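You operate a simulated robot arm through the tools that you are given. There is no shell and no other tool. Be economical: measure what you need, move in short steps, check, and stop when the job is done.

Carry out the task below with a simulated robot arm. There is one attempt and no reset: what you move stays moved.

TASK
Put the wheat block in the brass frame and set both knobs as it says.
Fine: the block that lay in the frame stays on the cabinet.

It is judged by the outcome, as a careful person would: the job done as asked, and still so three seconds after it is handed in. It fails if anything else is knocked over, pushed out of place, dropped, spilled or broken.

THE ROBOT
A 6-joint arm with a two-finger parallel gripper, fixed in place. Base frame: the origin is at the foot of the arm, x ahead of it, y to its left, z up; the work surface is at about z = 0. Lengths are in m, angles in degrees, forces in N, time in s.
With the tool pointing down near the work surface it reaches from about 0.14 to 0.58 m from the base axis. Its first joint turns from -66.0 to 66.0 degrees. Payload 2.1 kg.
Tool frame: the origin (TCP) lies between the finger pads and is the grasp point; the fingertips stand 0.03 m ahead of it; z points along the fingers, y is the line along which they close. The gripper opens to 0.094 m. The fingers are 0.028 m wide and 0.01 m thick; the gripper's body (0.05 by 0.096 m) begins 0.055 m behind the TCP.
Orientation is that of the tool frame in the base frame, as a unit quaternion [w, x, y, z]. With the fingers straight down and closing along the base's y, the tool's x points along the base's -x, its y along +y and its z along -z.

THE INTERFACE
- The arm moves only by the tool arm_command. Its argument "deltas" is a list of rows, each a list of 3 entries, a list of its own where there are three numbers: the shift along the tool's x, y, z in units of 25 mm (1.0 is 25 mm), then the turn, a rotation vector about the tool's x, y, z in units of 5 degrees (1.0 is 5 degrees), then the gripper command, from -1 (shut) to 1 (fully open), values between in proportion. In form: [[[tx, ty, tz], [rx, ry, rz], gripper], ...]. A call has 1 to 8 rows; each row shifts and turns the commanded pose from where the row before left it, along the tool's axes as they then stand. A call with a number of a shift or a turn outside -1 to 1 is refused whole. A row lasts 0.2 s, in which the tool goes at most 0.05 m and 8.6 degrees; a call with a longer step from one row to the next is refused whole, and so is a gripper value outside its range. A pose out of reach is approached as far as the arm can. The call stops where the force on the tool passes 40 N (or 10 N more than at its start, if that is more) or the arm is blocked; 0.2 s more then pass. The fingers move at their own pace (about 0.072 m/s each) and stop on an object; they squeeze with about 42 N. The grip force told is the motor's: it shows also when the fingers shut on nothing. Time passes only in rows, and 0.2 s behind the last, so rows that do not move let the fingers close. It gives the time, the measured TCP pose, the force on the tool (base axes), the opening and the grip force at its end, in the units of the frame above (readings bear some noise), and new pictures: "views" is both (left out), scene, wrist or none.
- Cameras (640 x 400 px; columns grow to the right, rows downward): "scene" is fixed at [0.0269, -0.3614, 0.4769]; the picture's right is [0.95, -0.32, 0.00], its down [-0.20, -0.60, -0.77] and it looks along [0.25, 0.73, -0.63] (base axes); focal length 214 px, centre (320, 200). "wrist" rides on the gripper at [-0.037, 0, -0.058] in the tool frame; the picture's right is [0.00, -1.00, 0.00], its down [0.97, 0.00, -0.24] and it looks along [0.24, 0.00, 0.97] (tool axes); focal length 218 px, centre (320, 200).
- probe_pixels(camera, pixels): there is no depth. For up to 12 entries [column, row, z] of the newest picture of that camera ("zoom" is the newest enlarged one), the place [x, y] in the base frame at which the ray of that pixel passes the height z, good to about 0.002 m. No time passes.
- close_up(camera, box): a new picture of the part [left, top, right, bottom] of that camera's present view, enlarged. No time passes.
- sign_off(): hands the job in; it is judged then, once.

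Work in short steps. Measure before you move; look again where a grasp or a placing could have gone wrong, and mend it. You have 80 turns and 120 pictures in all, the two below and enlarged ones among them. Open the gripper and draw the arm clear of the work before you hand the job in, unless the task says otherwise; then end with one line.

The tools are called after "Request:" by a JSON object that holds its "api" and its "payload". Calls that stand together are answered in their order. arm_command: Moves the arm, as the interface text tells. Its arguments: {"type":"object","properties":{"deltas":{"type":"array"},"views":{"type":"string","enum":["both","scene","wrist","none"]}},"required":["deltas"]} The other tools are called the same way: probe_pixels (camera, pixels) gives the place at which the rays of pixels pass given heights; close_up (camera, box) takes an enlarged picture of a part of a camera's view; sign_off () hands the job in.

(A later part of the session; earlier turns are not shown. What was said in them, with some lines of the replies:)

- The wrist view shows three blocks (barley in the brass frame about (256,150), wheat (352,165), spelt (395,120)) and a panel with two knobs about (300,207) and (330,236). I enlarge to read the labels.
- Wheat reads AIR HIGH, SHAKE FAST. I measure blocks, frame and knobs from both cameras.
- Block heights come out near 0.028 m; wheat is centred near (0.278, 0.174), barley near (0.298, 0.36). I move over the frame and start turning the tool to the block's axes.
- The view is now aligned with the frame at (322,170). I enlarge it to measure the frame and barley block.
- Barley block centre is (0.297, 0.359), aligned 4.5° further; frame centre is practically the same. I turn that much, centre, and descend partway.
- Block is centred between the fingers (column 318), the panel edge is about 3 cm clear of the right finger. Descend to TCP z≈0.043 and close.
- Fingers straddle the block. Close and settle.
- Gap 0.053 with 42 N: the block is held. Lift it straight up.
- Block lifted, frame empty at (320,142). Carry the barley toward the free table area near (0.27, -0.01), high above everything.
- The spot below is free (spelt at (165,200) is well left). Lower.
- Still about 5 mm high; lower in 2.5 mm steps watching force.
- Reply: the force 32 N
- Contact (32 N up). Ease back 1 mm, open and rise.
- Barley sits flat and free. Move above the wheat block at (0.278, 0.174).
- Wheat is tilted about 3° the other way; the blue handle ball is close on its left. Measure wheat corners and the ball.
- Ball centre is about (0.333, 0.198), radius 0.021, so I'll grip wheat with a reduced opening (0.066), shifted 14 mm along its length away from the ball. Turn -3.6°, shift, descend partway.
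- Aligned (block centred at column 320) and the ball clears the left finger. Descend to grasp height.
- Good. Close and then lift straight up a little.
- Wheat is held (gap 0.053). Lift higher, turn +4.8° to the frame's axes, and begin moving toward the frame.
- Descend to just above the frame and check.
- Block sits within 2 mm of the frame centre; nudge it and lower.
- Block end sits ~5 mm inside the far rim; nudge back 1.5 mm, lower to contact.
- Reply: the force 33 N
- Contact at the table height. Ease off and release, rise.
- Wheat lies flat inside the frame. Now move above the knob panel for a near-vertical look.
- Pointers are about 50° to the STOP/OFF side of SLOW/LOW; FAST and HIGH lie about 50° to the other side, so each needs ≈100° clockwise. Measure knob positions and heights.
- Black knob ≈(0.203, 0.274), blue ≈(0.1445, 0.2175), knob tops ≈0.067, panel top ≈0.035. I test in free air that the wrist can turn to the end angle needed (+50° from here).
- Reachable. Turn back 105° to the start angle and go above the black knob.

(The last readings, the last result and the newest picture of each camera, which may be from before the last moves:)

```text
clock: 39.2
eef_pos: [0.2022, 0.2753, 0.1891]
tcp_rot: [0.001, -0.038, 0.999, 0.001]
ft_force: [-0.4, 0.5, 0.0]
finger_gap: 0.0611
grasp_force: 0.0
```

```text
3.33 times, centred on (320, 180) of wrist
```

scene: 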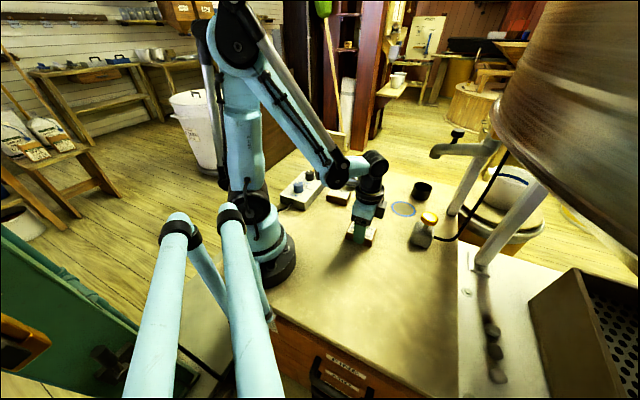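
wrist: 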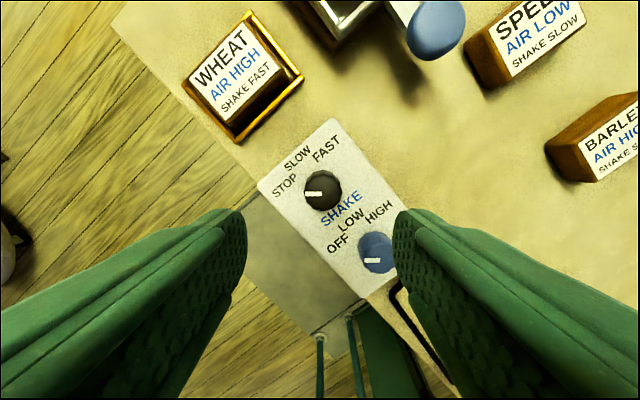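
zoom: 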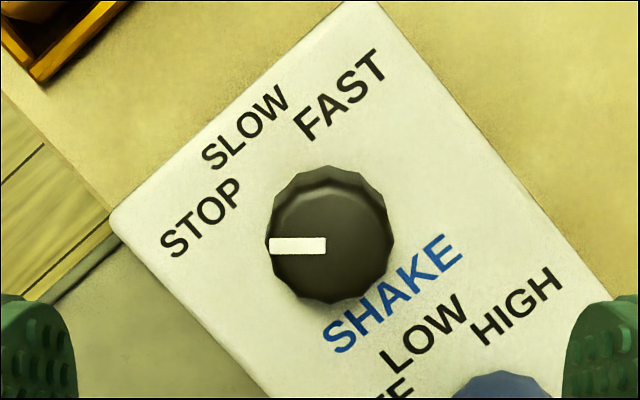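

Near-vertical view: black knob top centre at zoom (330,243), pointer due left exactly toward STOP; FAST is ~97° clockwise. Get the exact centre.

Request:
{"api": "probe_pixels", "payload": {"camera": "zoom", "pixels": [[330, 243, 0.067], [328, 217, 0.035], [268, 243, 0.067], [394, 243, 0.067]]}}

```text
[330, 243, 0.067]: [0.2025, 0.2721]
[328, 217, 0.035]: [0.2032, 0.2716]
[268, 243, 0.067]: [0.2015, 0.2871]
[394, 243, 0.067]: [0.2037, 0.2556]
```

Centre (0.203, 0.272), diameter ≈0.031. Correct and descend just above the knob.

Request:
{"api": "arm_command", "payload": {"deltas": [[[-0.02, -0.13, 0], [0, 0, 0], 0.3], [[0, 0, 1], [0, 0, 0], 0.3], [[0, 0, 1], [0, 0, 0], 0.3], [[0, 0, 1], [0, 0, 0], 0.3], [[0, 0, 0.4], [0, 0, 0], 0.3], [[0, 0, 0], [0, 0, 0], 0.3]], "views": "wrist"}}

Request:
{"api": "close_up", "payload": {"camera": "scene", "box": [270, 130, 360, 210]}}

```text
clock: 40.6
eef_pos: [0.2028, 0.2724, 0.1039]
tcp_rot: [0.001, -0.037, 0.999, 0.001]
ft_force: [-0.3, 0.8, 0.5]
finger_gap: 0.0609
grasp_force: 0.1
```

wrist: 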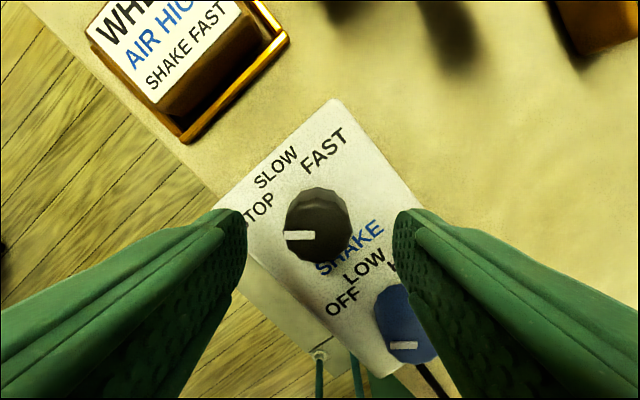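

```text
5.00 times, centred on (315, 170) of scene
```

zoom: 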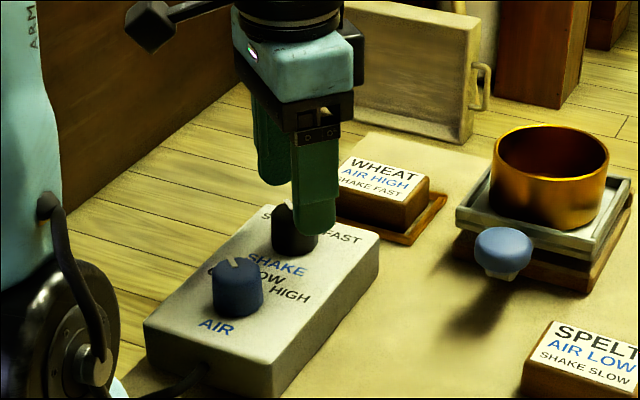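

Centred. Descend to z≈0.073 and close on the knob.

Request:
{"api": "arm_command", "payload": {"deltas": [[[0, 0, 0.7], [0, 0, 0], 0.3], [[0, 0, 0.52], [0, 0, 0], 0.3], [[0, 0, 0], [0, 0, 0], 0.3], [[0, 0, 0], [0, 0, 0], -1], [[0, 0, 0], [0, 0, 0], -1], [[0, 0, 0], [0, 0, 0], -1]], "views": "wrist"}}

```text
clock: 42.0
eef_pos: [0.2049, 0.2731, 0.0728]
tcp_rot: [0.001, -0.038, 0.999, 0.001]
ft_force: [1.2, 4.5, -13.0]
finger_gap: 0.0333
grasp_force: 45.2
```

wrist: 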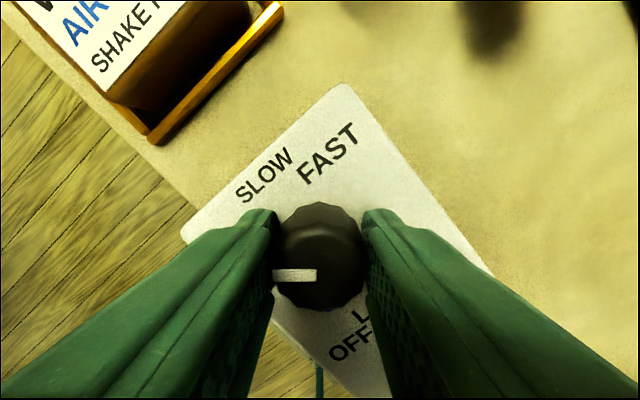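

Gripped (gap 0.033, lateral force small). Turn +20° as a test.

Request:
{"api": "arm_command", "payload": {"deltas": [[[0, 0, 0], [0, 0, 1], -1], [[0, 0, 0], [0, 0, 1], -1], [[0, 0, 0], [0, 0, 1], -1], [[0, 0, 0], [0, 0, 1], -1]], "views": "wrist"}}

```text
clock: 43.0
eef_pos: [0.2057, 0.272, 0.0732]
tcp_rot: [0.0, 0.138, 0.99, 0.001]
ft_force: [-9.2, 8.6, -19.3]
finger_gap: 0.0332
grasp_force: 45.0
```

wrist: 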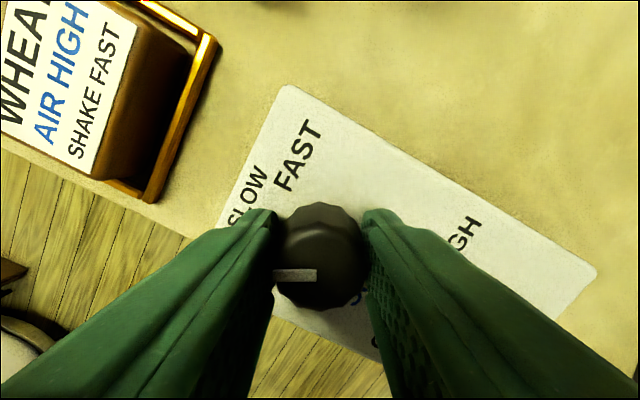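

The knob follows. Continue +40°, then +37°.

Request:
{"api": "arm_command", "payload": {"deltas": [[[0, 0, 0], [0, 0, 1], -1], [[0, 0, 0], [0, 0, 1], -1], [[0, 0, 0], [0, 0, 1], -1], [[0, 0, 0], [0, 0, 1], -1], [[0, 0, 0], [0, 0, 1], -1], [[0, 0, 0], [0, 0, 1], -1], [[0, 0, 0], [0, 0, 1], -1], [[0, 0, 0], [0, 0, 1], -1]], "views": "none"}}

Request:
{"api": "arm_command", "payload": {"deltas": [[[0, 0, 0], [0, 0, 1], -1], [[0, 0, 0], [0, 0, 1], -1], [[0, 0, 0], [0, 0, 1], -1], [[0, 0, 0], [0, 0, 1], -1], [[0, 0, 0], [0, 0, 1], -1], [[0, 0, 0], [0, 0, 1], -1], [[0, 0, 0], [0, 0, 1], -1], [[0, 0, 0], [0, 0, 0], -1]], "views": "wrist"}}

```text
clock: 44.8
eef_pos: [0.2038, 0.2719, 0.073]
tcp_rot: [-0.001, 0.467, 0.884, -0.001]
ft_force: [-26.0, -4.0, 13.4]
finger_gap: 0.0334
grasp_force: 45.5
```

```text
clock: 46.3
eef_pos: [0.2014, 0.2695, 0.0733]
tcp_rot: [-0.001, 0.688, 0.726, -0.005]
ft_force: [-1.3, -1.6, 2.9]
finger_gap: 0.0332
grasp_force: 44.8
stopped in row 7: the force on the tool passed its limit (the readings are from after the stop); the commanded pose is now the measured one
```

wrist: 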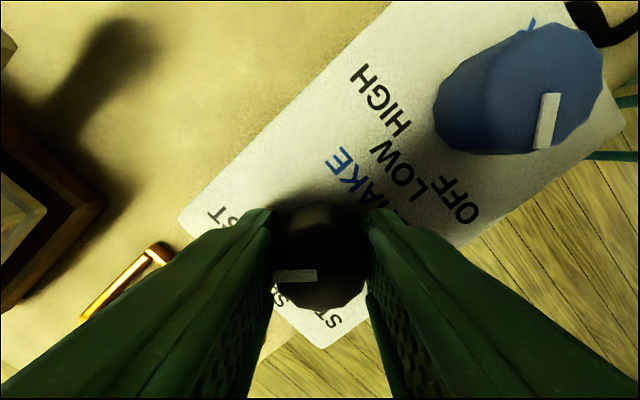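

Turned ≈91°; lateral load stopped it, now relaxed. Release, rise and inspect.

Request:
{"api": "arm_command", "payload": {"deltas": [[[0, 0, 0], [0, 0, 0], 0.3], [[0, 0, 0], [0, 0, 0], 0.3], [[0, 0, 0], [0, 0, 0], 0.3], [[0, 0, -1], [0, 0, 0], 0.3], [[0, 0, -1], [0, 0, 0], 0.3], [[0, 0, -1], [0, 0, 0], 0.3], [[0, 0, -1], [0, 0, 0], 0.3], [[0, 0, -0.6], [0, 0, 0], 0.3]], "views": "both"}}

Request:
{"api": "close_up", "payload": {"camera": "wrist", "box": [260, 120, 380, 240]}}

Request:
{"api": "close_up", "payload": {"camera": "scene", "box": [270, 160, 340, 215]}}

```text
clock: 48.1
eef_pos: [0.2028, 0.2726, 0.1896]
tcp_rot: [-0.001, 0.688, 0.726, -0.003]
ft_force: [0.3, -0.4, 0.2]
finger_gap: 0.061
grasp_force: 0.1
```

scene: 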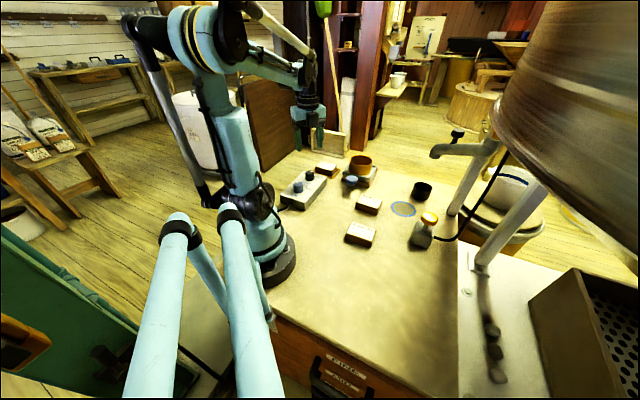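
wrist: 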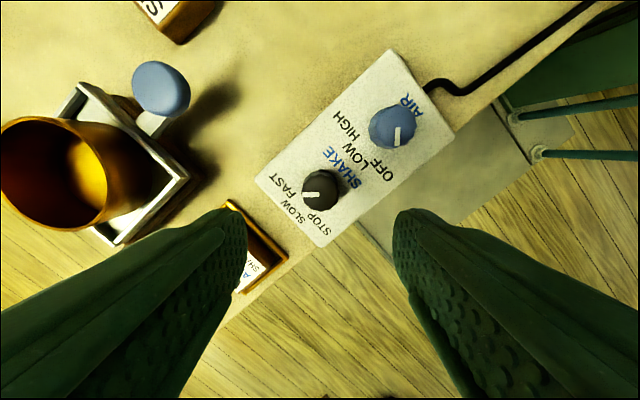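

```text
3.33 times, centred on (320, 180) of wrist
```

zoom: 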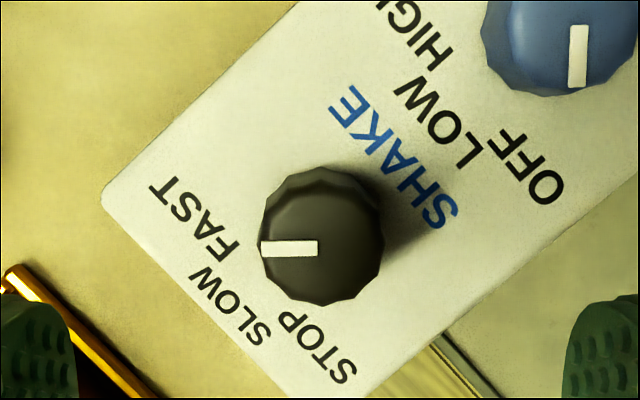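

```text
7.27 times, centred on (305, 188) of scene
```

zoom: 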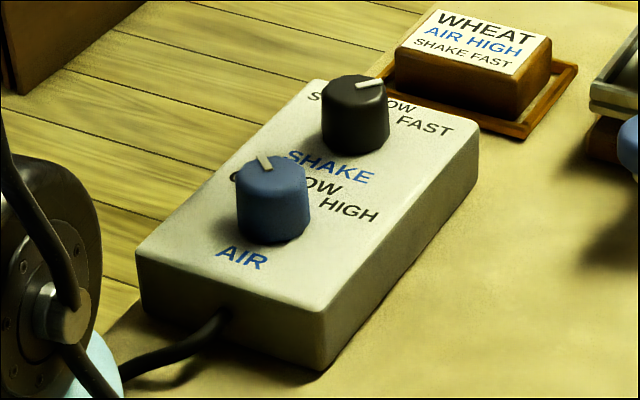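

The panel has not moved. Measure pointer and label angles metrically.

Request:
{"api": "close_up", "payload": {"camera": "wrist", "box": [260, 90, 420, 250]}}

```text
2.50 times, centred on (340, 170) of wrist
```

zoom: 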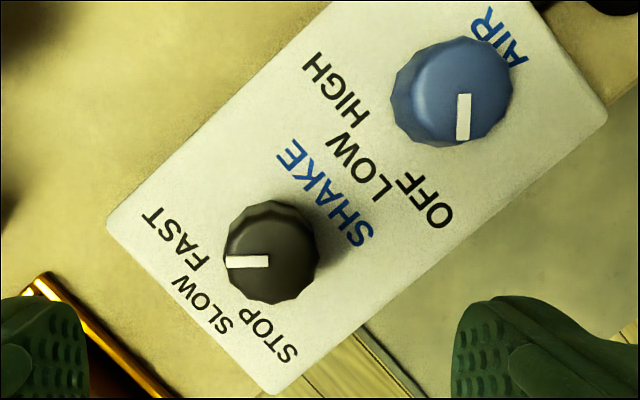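

Request:
{"api": "probe_pixels", "payload": {"camera": "zoom", "pixels": [[226, 262, 0.067], [268, 261, 0.067], [463, 94, 0.067], [462, 139, 0.067], [176, 240, 0.035], [212, 299, 0.035], [268, 333, 0.035], [341, 87, 0.035], [375, 163, 0.035], [427, 200, 0.035], [271, 258, 0.067], [457, 90, 0.067]]}}

```text
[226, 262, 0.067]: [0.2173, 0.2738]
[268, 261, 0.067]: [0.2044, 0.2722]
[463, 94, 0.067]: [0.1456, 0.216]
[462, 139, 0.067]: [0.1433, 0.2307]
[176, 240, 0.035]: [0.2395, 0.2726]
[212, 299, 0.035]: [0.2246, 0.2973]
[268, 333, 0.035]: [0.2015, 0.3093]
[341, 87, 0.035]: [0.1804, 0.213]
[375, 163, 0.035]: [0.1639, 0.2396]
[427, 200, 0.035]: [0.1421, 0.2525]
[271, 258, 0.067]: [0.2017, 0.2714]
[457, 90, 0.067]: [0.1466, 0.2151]
```

Pointer is at about 7° where FAST is at ≈0°, blue's initial pointer ≈99° for comparison; so black is ≈7° short. Regrip and turn it 7.5° more.

Request:
{"api": "arm_command", "payload": {"deltas": [[[0, 0, 1], [0, 0, 0], 0.3], [[0, 0, 1], [0, 0, 0], 0.3], [[0, 0, 1], [0, 0, 0], 0.3], [[0, 0, 1], [0, 0, 0], 0.3], [[0, 0, 0.66], [0, 0, 0], 0.3], [[0, 0, 0], [0, 0, 0], -1], [[0, 0, 0], [0, 0, 0], -1], [[0, 0, 0], [0, 0, 0], -1]], "views": "none"}}

Request:
{"api": "arm_command", "payload": {"deltas": [[[0, 0, 0], [0, 0, 0.75], -1], [[0, 0, 0], [0, 0, 0.75], -1], [[0, 0, 0], [0, 0, 0], -1]], "views": "none"}}

```text
clock: 49.9
eef_pos: [0.2028, 0.2698, 0.0714]
tcp_rot: [-0.001, 0.688, 0.725, -0.006]
ft_force: [-5.3, 2.0, -12.2]
finger_gap: 0.0334
grasp_force: 45.0
```

```text
clock: 50.7
eef_pos: [0.2024, 0.2694, 0.0723]
tcp_rot: [0.0, 0.735, 0.678, -0.005]
ft_force: [-10.6, -9.8, -1.7]
finger_gap: 0.0333
grasp_force: 44.8
```

Turned 7.6°. Release, rise, inspect.

Request:
{"api": "arm_command", "payload": {"deltas": [[[0, 0, 0], [0, 0, 0], 0.3], [[0, 0, 0], [0, 0, 0], 0.3], [[0, 0, 0], [0, 0, 0], 0.3], [[0, 0, -1], [0, 0, 0], 0.3], [[0, 0, -1], [0, 0, 0], 0.3], [[0, 0, -1], [0, 0, 0], 0.3], [[0, 0, -1], [0, 0, 0], 0.3], [[0, 0, -0.6], [0, 0, 0], 0.3]], "views": "wrist"}}

Request:
{"api": "close_up", "payload": {"camera": "wrist", "box": [260, 90, 420, 250]}}

```text
clock: 52.5
eef_pos: [0.2035, 0.2709, 0.1856]
tcp_rot: [0.0, 0.734, 0.679, -0.004]
ft_force: [0.4, 0.5, 0.4]
finger_gap: 0.0607
grasp_force: 0.1
```

wrist: 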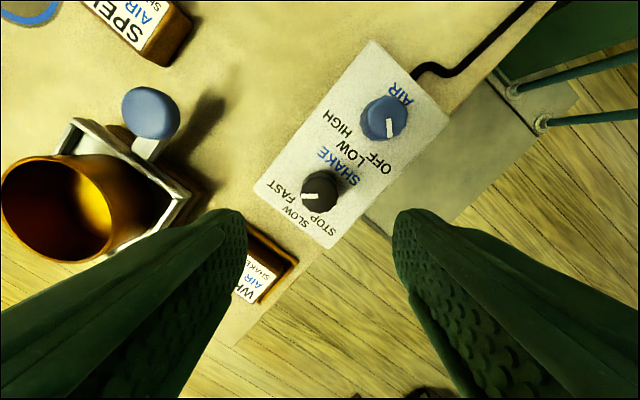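

```text
2.50 times, centred on (340, 170) of wrist
```

zoom: 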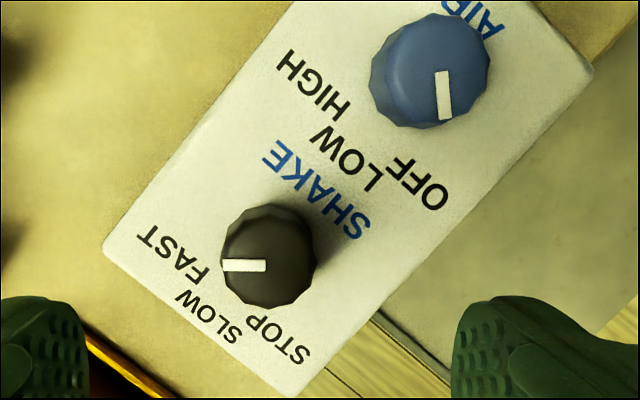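

Request:
{"api": "probe_pixels", "payload": {"camera": "zoom", "pixels": [[222, 265, 0.067], [266, 266, 0.067], [441, 71, 0.067], [446, 118, 0.067], [172, 253, 0.035], [207, 316, 0.035], [278, 338, 0.035], [312, 82, 0.035], [343, 150, 0.035], [416, 185, 0.035], [435, 67, 0.067]]}}

```text
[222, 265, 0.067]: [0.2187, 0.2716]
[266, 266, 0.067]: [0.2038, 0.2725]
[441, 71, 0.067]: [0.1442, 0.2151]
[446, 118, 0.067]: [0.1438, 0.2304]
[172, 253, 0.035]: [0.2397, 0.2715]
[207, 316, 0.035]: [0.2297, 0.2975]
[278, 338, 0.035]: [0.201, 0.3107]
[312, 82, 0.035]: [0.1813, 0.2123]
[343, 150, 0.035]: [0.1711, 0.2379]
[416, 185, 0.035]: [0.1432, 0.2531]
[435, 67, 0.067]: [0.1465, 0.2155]
```

Black pointer (-3°) now matches FAST (-1°). Turn the tool back 98° and move above the blue knob at (0.1448, 0.216).

Request:
{"api": "arm_command", "payload": {"deltas": [[[0, 0, 0], [0, 0, -1], 0.3], [[0, 0, 0], [0, 0, -1], 0.3], [[0, 0, 0], [0, 0, -1], 0.3], [[0, 0, 0], [0, 0, -1], 0.3], [[0, 0, 0], [0, 0, -1], 0.3], [[0, 0, 0], [0, 0, -1], 0.3], [[0, 0, 0], [0, 0, -1], 0.3], [[0, 0, 0], [0, 0, -1], 0.3]], "views": "none"}}

Request:
{"api": "arm_command", "payload": {"deltas": [[[0, 0, 0], [0, 0, -1], 0.3], [[0, 0, 0], [0, 0, -1], 0.3], [[0, 0, 0], [0, 0, -1], 0.3], [[0, 0, 0], [0, 0, -1], 0.3], [[0, 0, 0], [0, 0, -1], 0.3], [[0, 0, 0], [0, 0, -1], 0.3], [[0, 0, 0], [0, 0, -1], 0.3], [[0, 0, 0], [0, 0, -1], 0.3]], "views": "none"}}

Request:
{"api": "arm_command", "payload": {"deltas": [[[0, 0, 0], [0, 0, -1], 0.3], [[0, 0, 0], [0, 0, -1], 0.3], [[0, 0, 0], [0, 0, -1], 0.3], [[0, 0, 0], [0, 0, -0.6], 0.3], [[0.83, -0.69, 0], [0, 0, 0], 0.3], [[0.83, -0.69, 0], [0, 0, 0], 0.3], [[0.83, -0.69, 0], [0, 0, 0], 0.3], [[0, 0, 0], [0, 0, 0], 0.3]], "views": "wrist"}}

Request:
{"api": "close_up", "payload": {"camera": "wrist", "box": [260, 120, 380, 240]}}

```text
clock: 54.3
eef_pos: [0.2028, 0.2725, 0.1862]
tcp_rot: [-0.002, 0.457, 0.89, -0.004]
ft_force: [-0.3, 0.1, -0.2]
finger_gap: 0.0612
grasp_force: 0.1
```

```text
clock: 56.1
eef_pos: [0.2026, 0.272, 0.1858]
tcp_rot: [-0.003, 0.126, 0.992, -0.003]
ft_force: [-0.1, 0.0, 0.0]
finger_gap: 0.0611
grasp_force: 0.1
```

```text
clock: 57.9
eef_pos: [0.1456, 0.2169, 0.1877]
tcp_rot: [-0.003, -0.031, 1.0, -0.003]
ft_force: [0.0, -0.5, 1.1]
finger_gap: 0.0612
grasp_force: 0.1
```

wrist: 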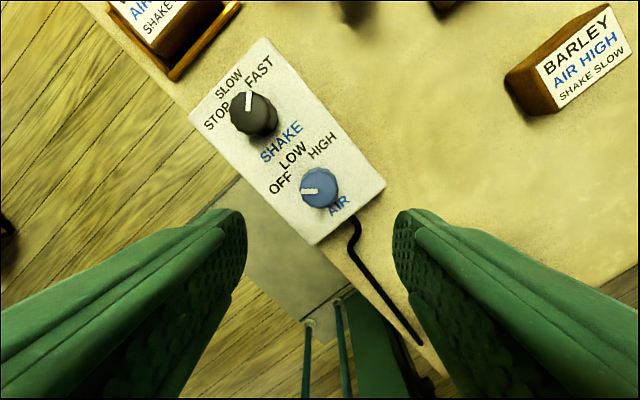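

```text
3.33 times, centred on (320, 180) of wrist
```

zoom: 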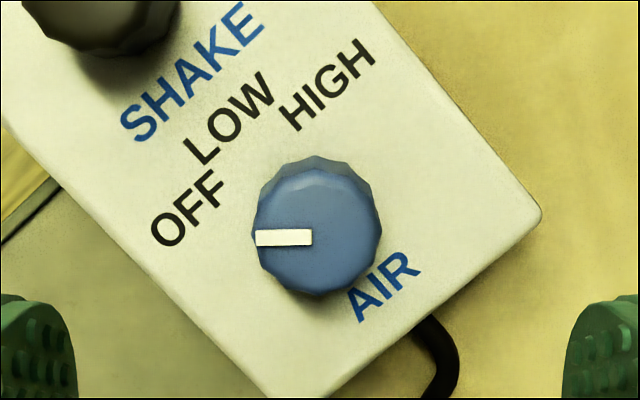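

Request:
{"api": "probe_pixels", "payload": {"camera": "zoom", "pixels": [[317, 234, 0.067], [317, 210, 0.035], [256, 238, 0.067], [312, 237, 0.067], [326, 86, 0.035], [230, 118, 0.035], [186, 211, 0.035]]}}

```text
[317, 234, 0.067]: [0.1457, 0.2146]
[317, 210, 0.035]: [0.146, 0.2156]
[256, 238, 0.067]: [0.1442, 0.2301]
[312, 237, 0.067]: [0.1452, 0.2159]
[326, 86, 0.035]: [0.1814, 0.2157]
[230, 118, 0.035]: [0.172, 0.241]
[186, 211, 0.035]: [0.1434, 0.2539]
```

Blue knob centre (0.1457, 0.215). Centre, descend to 0.073, close.

Request:
{"api": "arm_command", "payload": {"deltas": [[[0, -0.07, 1], [0, 0, 0], 0.3], [[0, 0, 1], [0, 0, 0], 0.3], [[0, 0, 1], [0, 0, 0], 0.3], [[0, 0, 1], [0, 0, 0], 0.3], [[0, 0, 0.56], [0, 0, 0], 0.3], [[0, 0, 0], [0, 0, 0], 0.3]], "views": "wrist"}}

Request:
{"api": "arm_command", "payload": {"deltas": [[[0, 0, 0], [0, 0, 0], -1], [[0, 0, 0], [0, 0, 0], -1], [[0, 0, 0], [0, 0, 0], -1]], "views": "none"}}

```text
clock: 59.3
eef_pos: [0.1453, 0.2143, 0.074]
tcp_rot: [-0.004, -0.031, 0.999, -0.004]
ft_force: [0.1, 0.1, 0.6]
finger_gap: 0.0611
grasp_force: 0.1
```

wrist: 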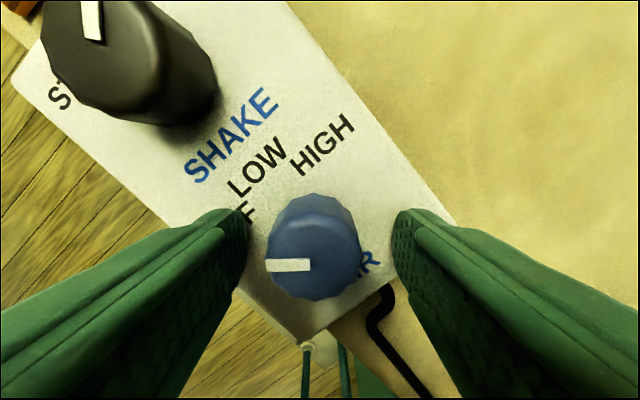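

```text
clock: 60.1
eef_pos: [0.1438, 0.2163, 0.0745]
tcp_rot: [-0.003, -0.031, 1.0, 0.001]
ft_force: [-1.2, 27.5, -12.1]
finger_gap: 0.0335
grasp_force: 45.0
```

Sideways load 27 N in +y: shift the command 2 mm that way to relieve it.

Request:
{"api": "arm_command", "payload": {"deltas": [[[0, 0.09, 0], [0, 0, 0], -1], [[0, 0, 0], [0, 0, 0], -1]], "views": "none"}}

```text
clock: 60.7
eef_pos: [0.1441, 0.217, 0.0732]
tcp_rot: [-0.002, -0.03, 1.0, -0.003]
ft_force: [0.6, 8.9, 31.8]
finger_gap: 0.0336
grasp_force: 44.9
```

Request:
{"api": "arm_command", "payload": {"deltas": [[[0, 0.02, -0.03], [0, 0, 1], -1], [[0, 0, 0], [0, 0, 1], -1], [[0, 0, 0], [0, 0, 1], -1], [[0, 0, 0], [0, 0, 1], -1], [[0, 0, 0], [0, 0, 1], -1], [[0, 0, 0], [0, 0, 1], -1]], "views": "none"}}

```text
clock: 62.1
eef_pos: [0.1441, 0.2177, 0.0751]
tcp_rot: [-0.002, 0.23, 0.973, -0.001]
ft_force: [16.4, 11.0, -28.6]
finger_gap: 0.0335
grasp_force: 45.5
```

30° done; relieve slightly and continue.

Request:
{"api": "arm_command", "payload": {"deltas": [[[-0.02, 0.05, 0.03], [0, 0, 1], -1], [[0, 0, 0], [0, 0, 1], -1], [[0, 0, 0], [0, 0, 1], -1], [[0, 0, 0], [0, 0, 1], -1], [[0, 0, 0], [0, 0, 1], -1], [[0, 0, 0], [0, 0, 1], -1]], "views": "none"}}

```text
clock: 63.5
eef_pos: [0.1445, 0.2178, 0.0732]
tcp_rot: [-0.002, 0.474, 0.88, -0.003]
ft_force: [12.0, 9.5, 31.2]
finger_gap: 0.0333
grasp_force: 44.8
```

Request:
{"api": "arm_command", "payload": {"deltas": [[[0, 0.035, -0.02], [0, 0, 0.95], -1], [[0, 0, 0], [0, 0, 0.95], -1], [[0, 0, 0], [0, 0, 0.95], -1], [[0, 0, 0], [0, 0, 0.95], -1], [[0, 0, 0], [0, 0, 0.95], -1], [[0, 0, 0], [0, 0, 0.95], -1], [[0, 0, 0], [0, 0, 0.95], -1], [[0, 0, 0], [0, 0, 0.95], -1]], "views": "none"}}

```text
clock: 65.3
eef_pos: [0.1474, 0.2183, 0.0735]
tcp_rot: [0.0, 0.735, 0.678, -0.003]
ft_force: [4.1, 9.0, -4.1]
finger_gap: 0.0332
grasp_force: 44.8
```

Yaw 94.6°: 98° turned. Release, rise and inspect.

Request:
{"api": "arm_command", "payload": {"deltas": [[[0, 0, 0], [0, 0, 0], 0.3], [[0, 0, 0], [0, 0, 0], 0.3], [[0, 0, 0], [0, 0, 0], 0.3], [[0, 0, -1], [0, 0, 0], 0.3], [[0, 0, -1], [0, 0, 0], 0.3], [[0, 0, -1], [0, 0, 0], 0.3], [[0, 0, -1], [0, 0, 0], 0.3], [[0, 0, -0.8], [0, 0, 0], 0.3]], "views": "wrist"}}

Request:
{"api": "close_up", "payload": {"camera": "wrist", "box": [220, 110, 380, 250]}}

Request:
{"api": "close_up", "payload": {"camera": "scene", "box": [270, 160, 340, 215]}}

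```text
clock: 67.1
eef_pos: [0.145, 0.2174, 0.1949]
tcp_rot: [0.0, 0.734, 0.679, -0.005]
ft_force: [0.8, -0.4, 0.4]
finger_gap: 0.061
grasp_force: 0.0
```

wrist: 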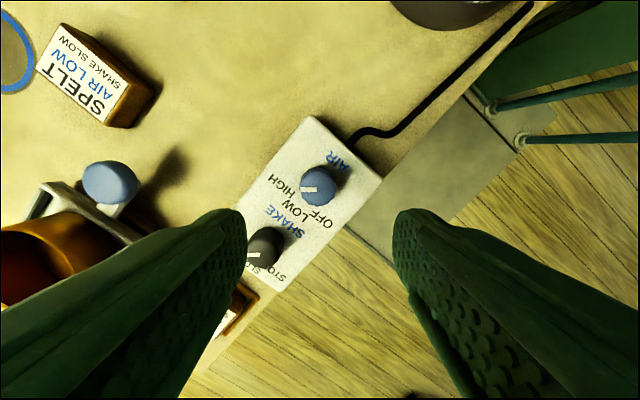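

```text
2.86 times, centred on (300, 180) of wrist
```

zoom: 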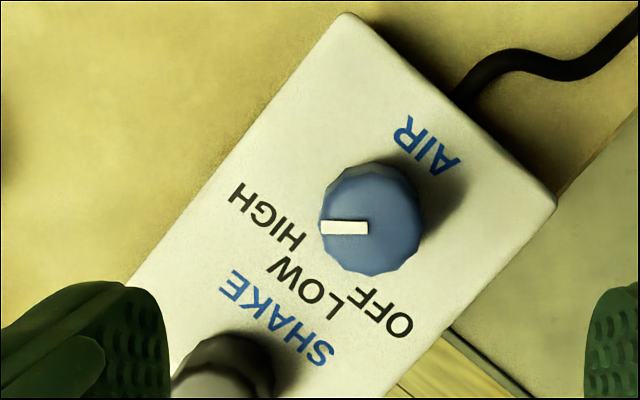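

```text
7.27 times, centred on (305, 188) of scene
```

zoom: 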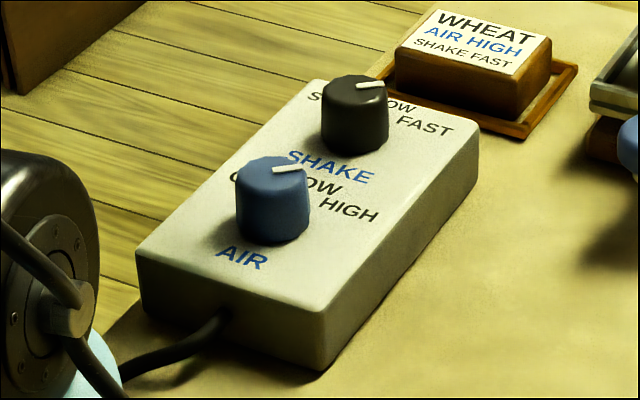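

Request:
{"api": "probe_pixels", "payload": {"camera": "wrist", "pixels": [[300.35, 189.45, 0.067], [316.45, 189.8, 0.067], [281.5, 186.3, 0.035], [292.3, 208.7, 0.035], [320.3, 219.2, 0.035]]}}

Request:
{"api": "probe_pixels", "payload": {"camera": "zoom", "pixels": [[274, 170, 0.067], [308, 167, 0.067], [357, 86, 0.067], [384, 84.5, 0.067]]}}

```text
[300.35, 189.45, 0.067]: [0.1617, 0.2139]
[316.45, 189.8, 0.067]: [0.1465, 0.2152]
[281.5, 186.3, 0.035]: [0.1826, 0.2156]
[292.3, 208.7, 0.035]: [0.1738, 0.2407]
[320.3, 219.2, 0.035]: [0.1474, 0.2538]
```

```text
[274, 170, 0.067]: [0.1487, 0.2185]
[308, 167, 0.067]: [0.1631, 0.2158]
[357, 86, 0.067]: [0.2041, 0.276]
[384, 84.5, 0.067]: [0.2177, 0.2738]
```

Both pointers sit on their labels (blue -5°, black -3.5°, labels ≈ -1 to -4°). Draw the arm up and clear, and take a last look.

Request:
{"api": "arm_command", "payload": {"deltas": [[[0, 0, -1], [0, 0, -1], 1], [[0, 0, -1], [0, 0, -1], 1], [[0, 0, -1], [0, 0, -1], 1], [[0, 0, -1], [0, 0, -1], 1], [[0, 0, -1], [0, 0, -1], 1], [[0, 0, -1], [0, 0, -1], 1], [[0, 0, 0], [0, 0, -1], 1], [[0, 0, 0], [0, 0, -1], 1]], "views": "both"}}

Request:
{"api": "close_up", "payload": {"camera": "scene", "box": [270, 145, 450, 255]}}

```text
clock: 68.9
eef_pos: [0.1465, 0.2199, 0.3445]
tcp_rot: [-0.002, 0.457, 0.89, -0.003]
ft_force: [-0.2, 0.7, 0.4]
finger_gap: 0.0941
grasp_force: 0.0
```

scene: 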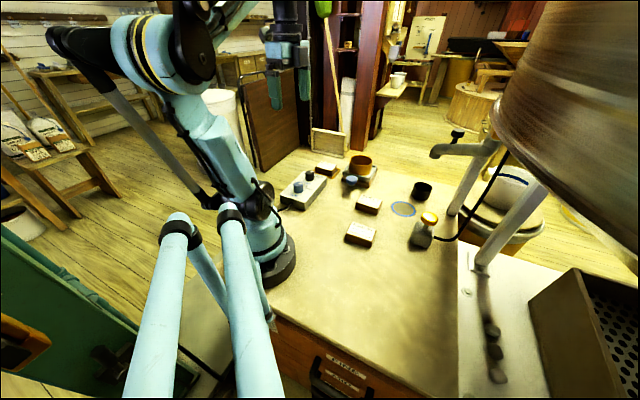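
wrist: 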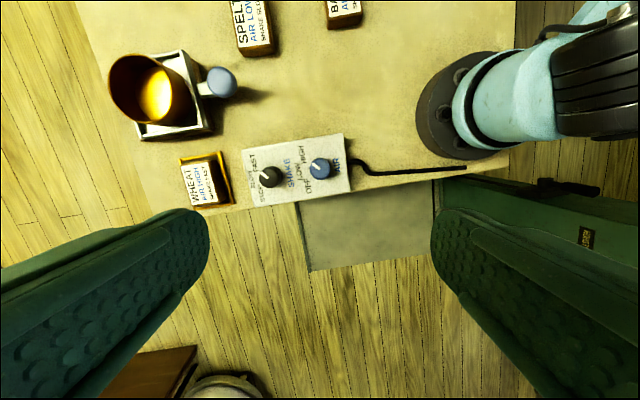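

```text
3.56 times, centred on (360, 200) of scene
```

zoom: 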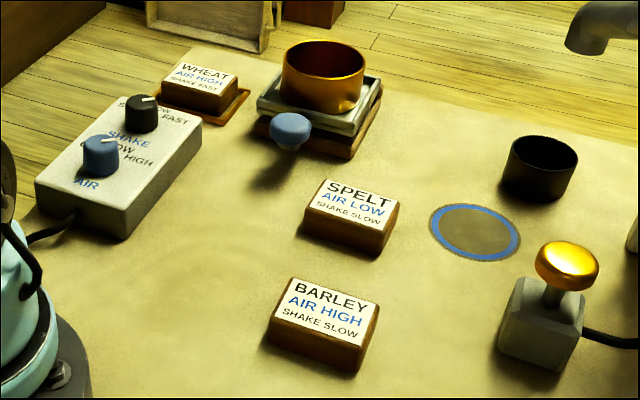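

Everything is in place: wheat in the frame, both knobs set, barley on the cabinet, the rest undisturbed, and the arm clear with an open gripper.

Request:
{"api": "sign_off", "payload": {}}

```text
The job is handed in.
```

The wheat block is in the brass frame, the knobs are set to SHAKE FAST and AIR HIGH as it says, and the barley block that was in the frame is on the cabinet.
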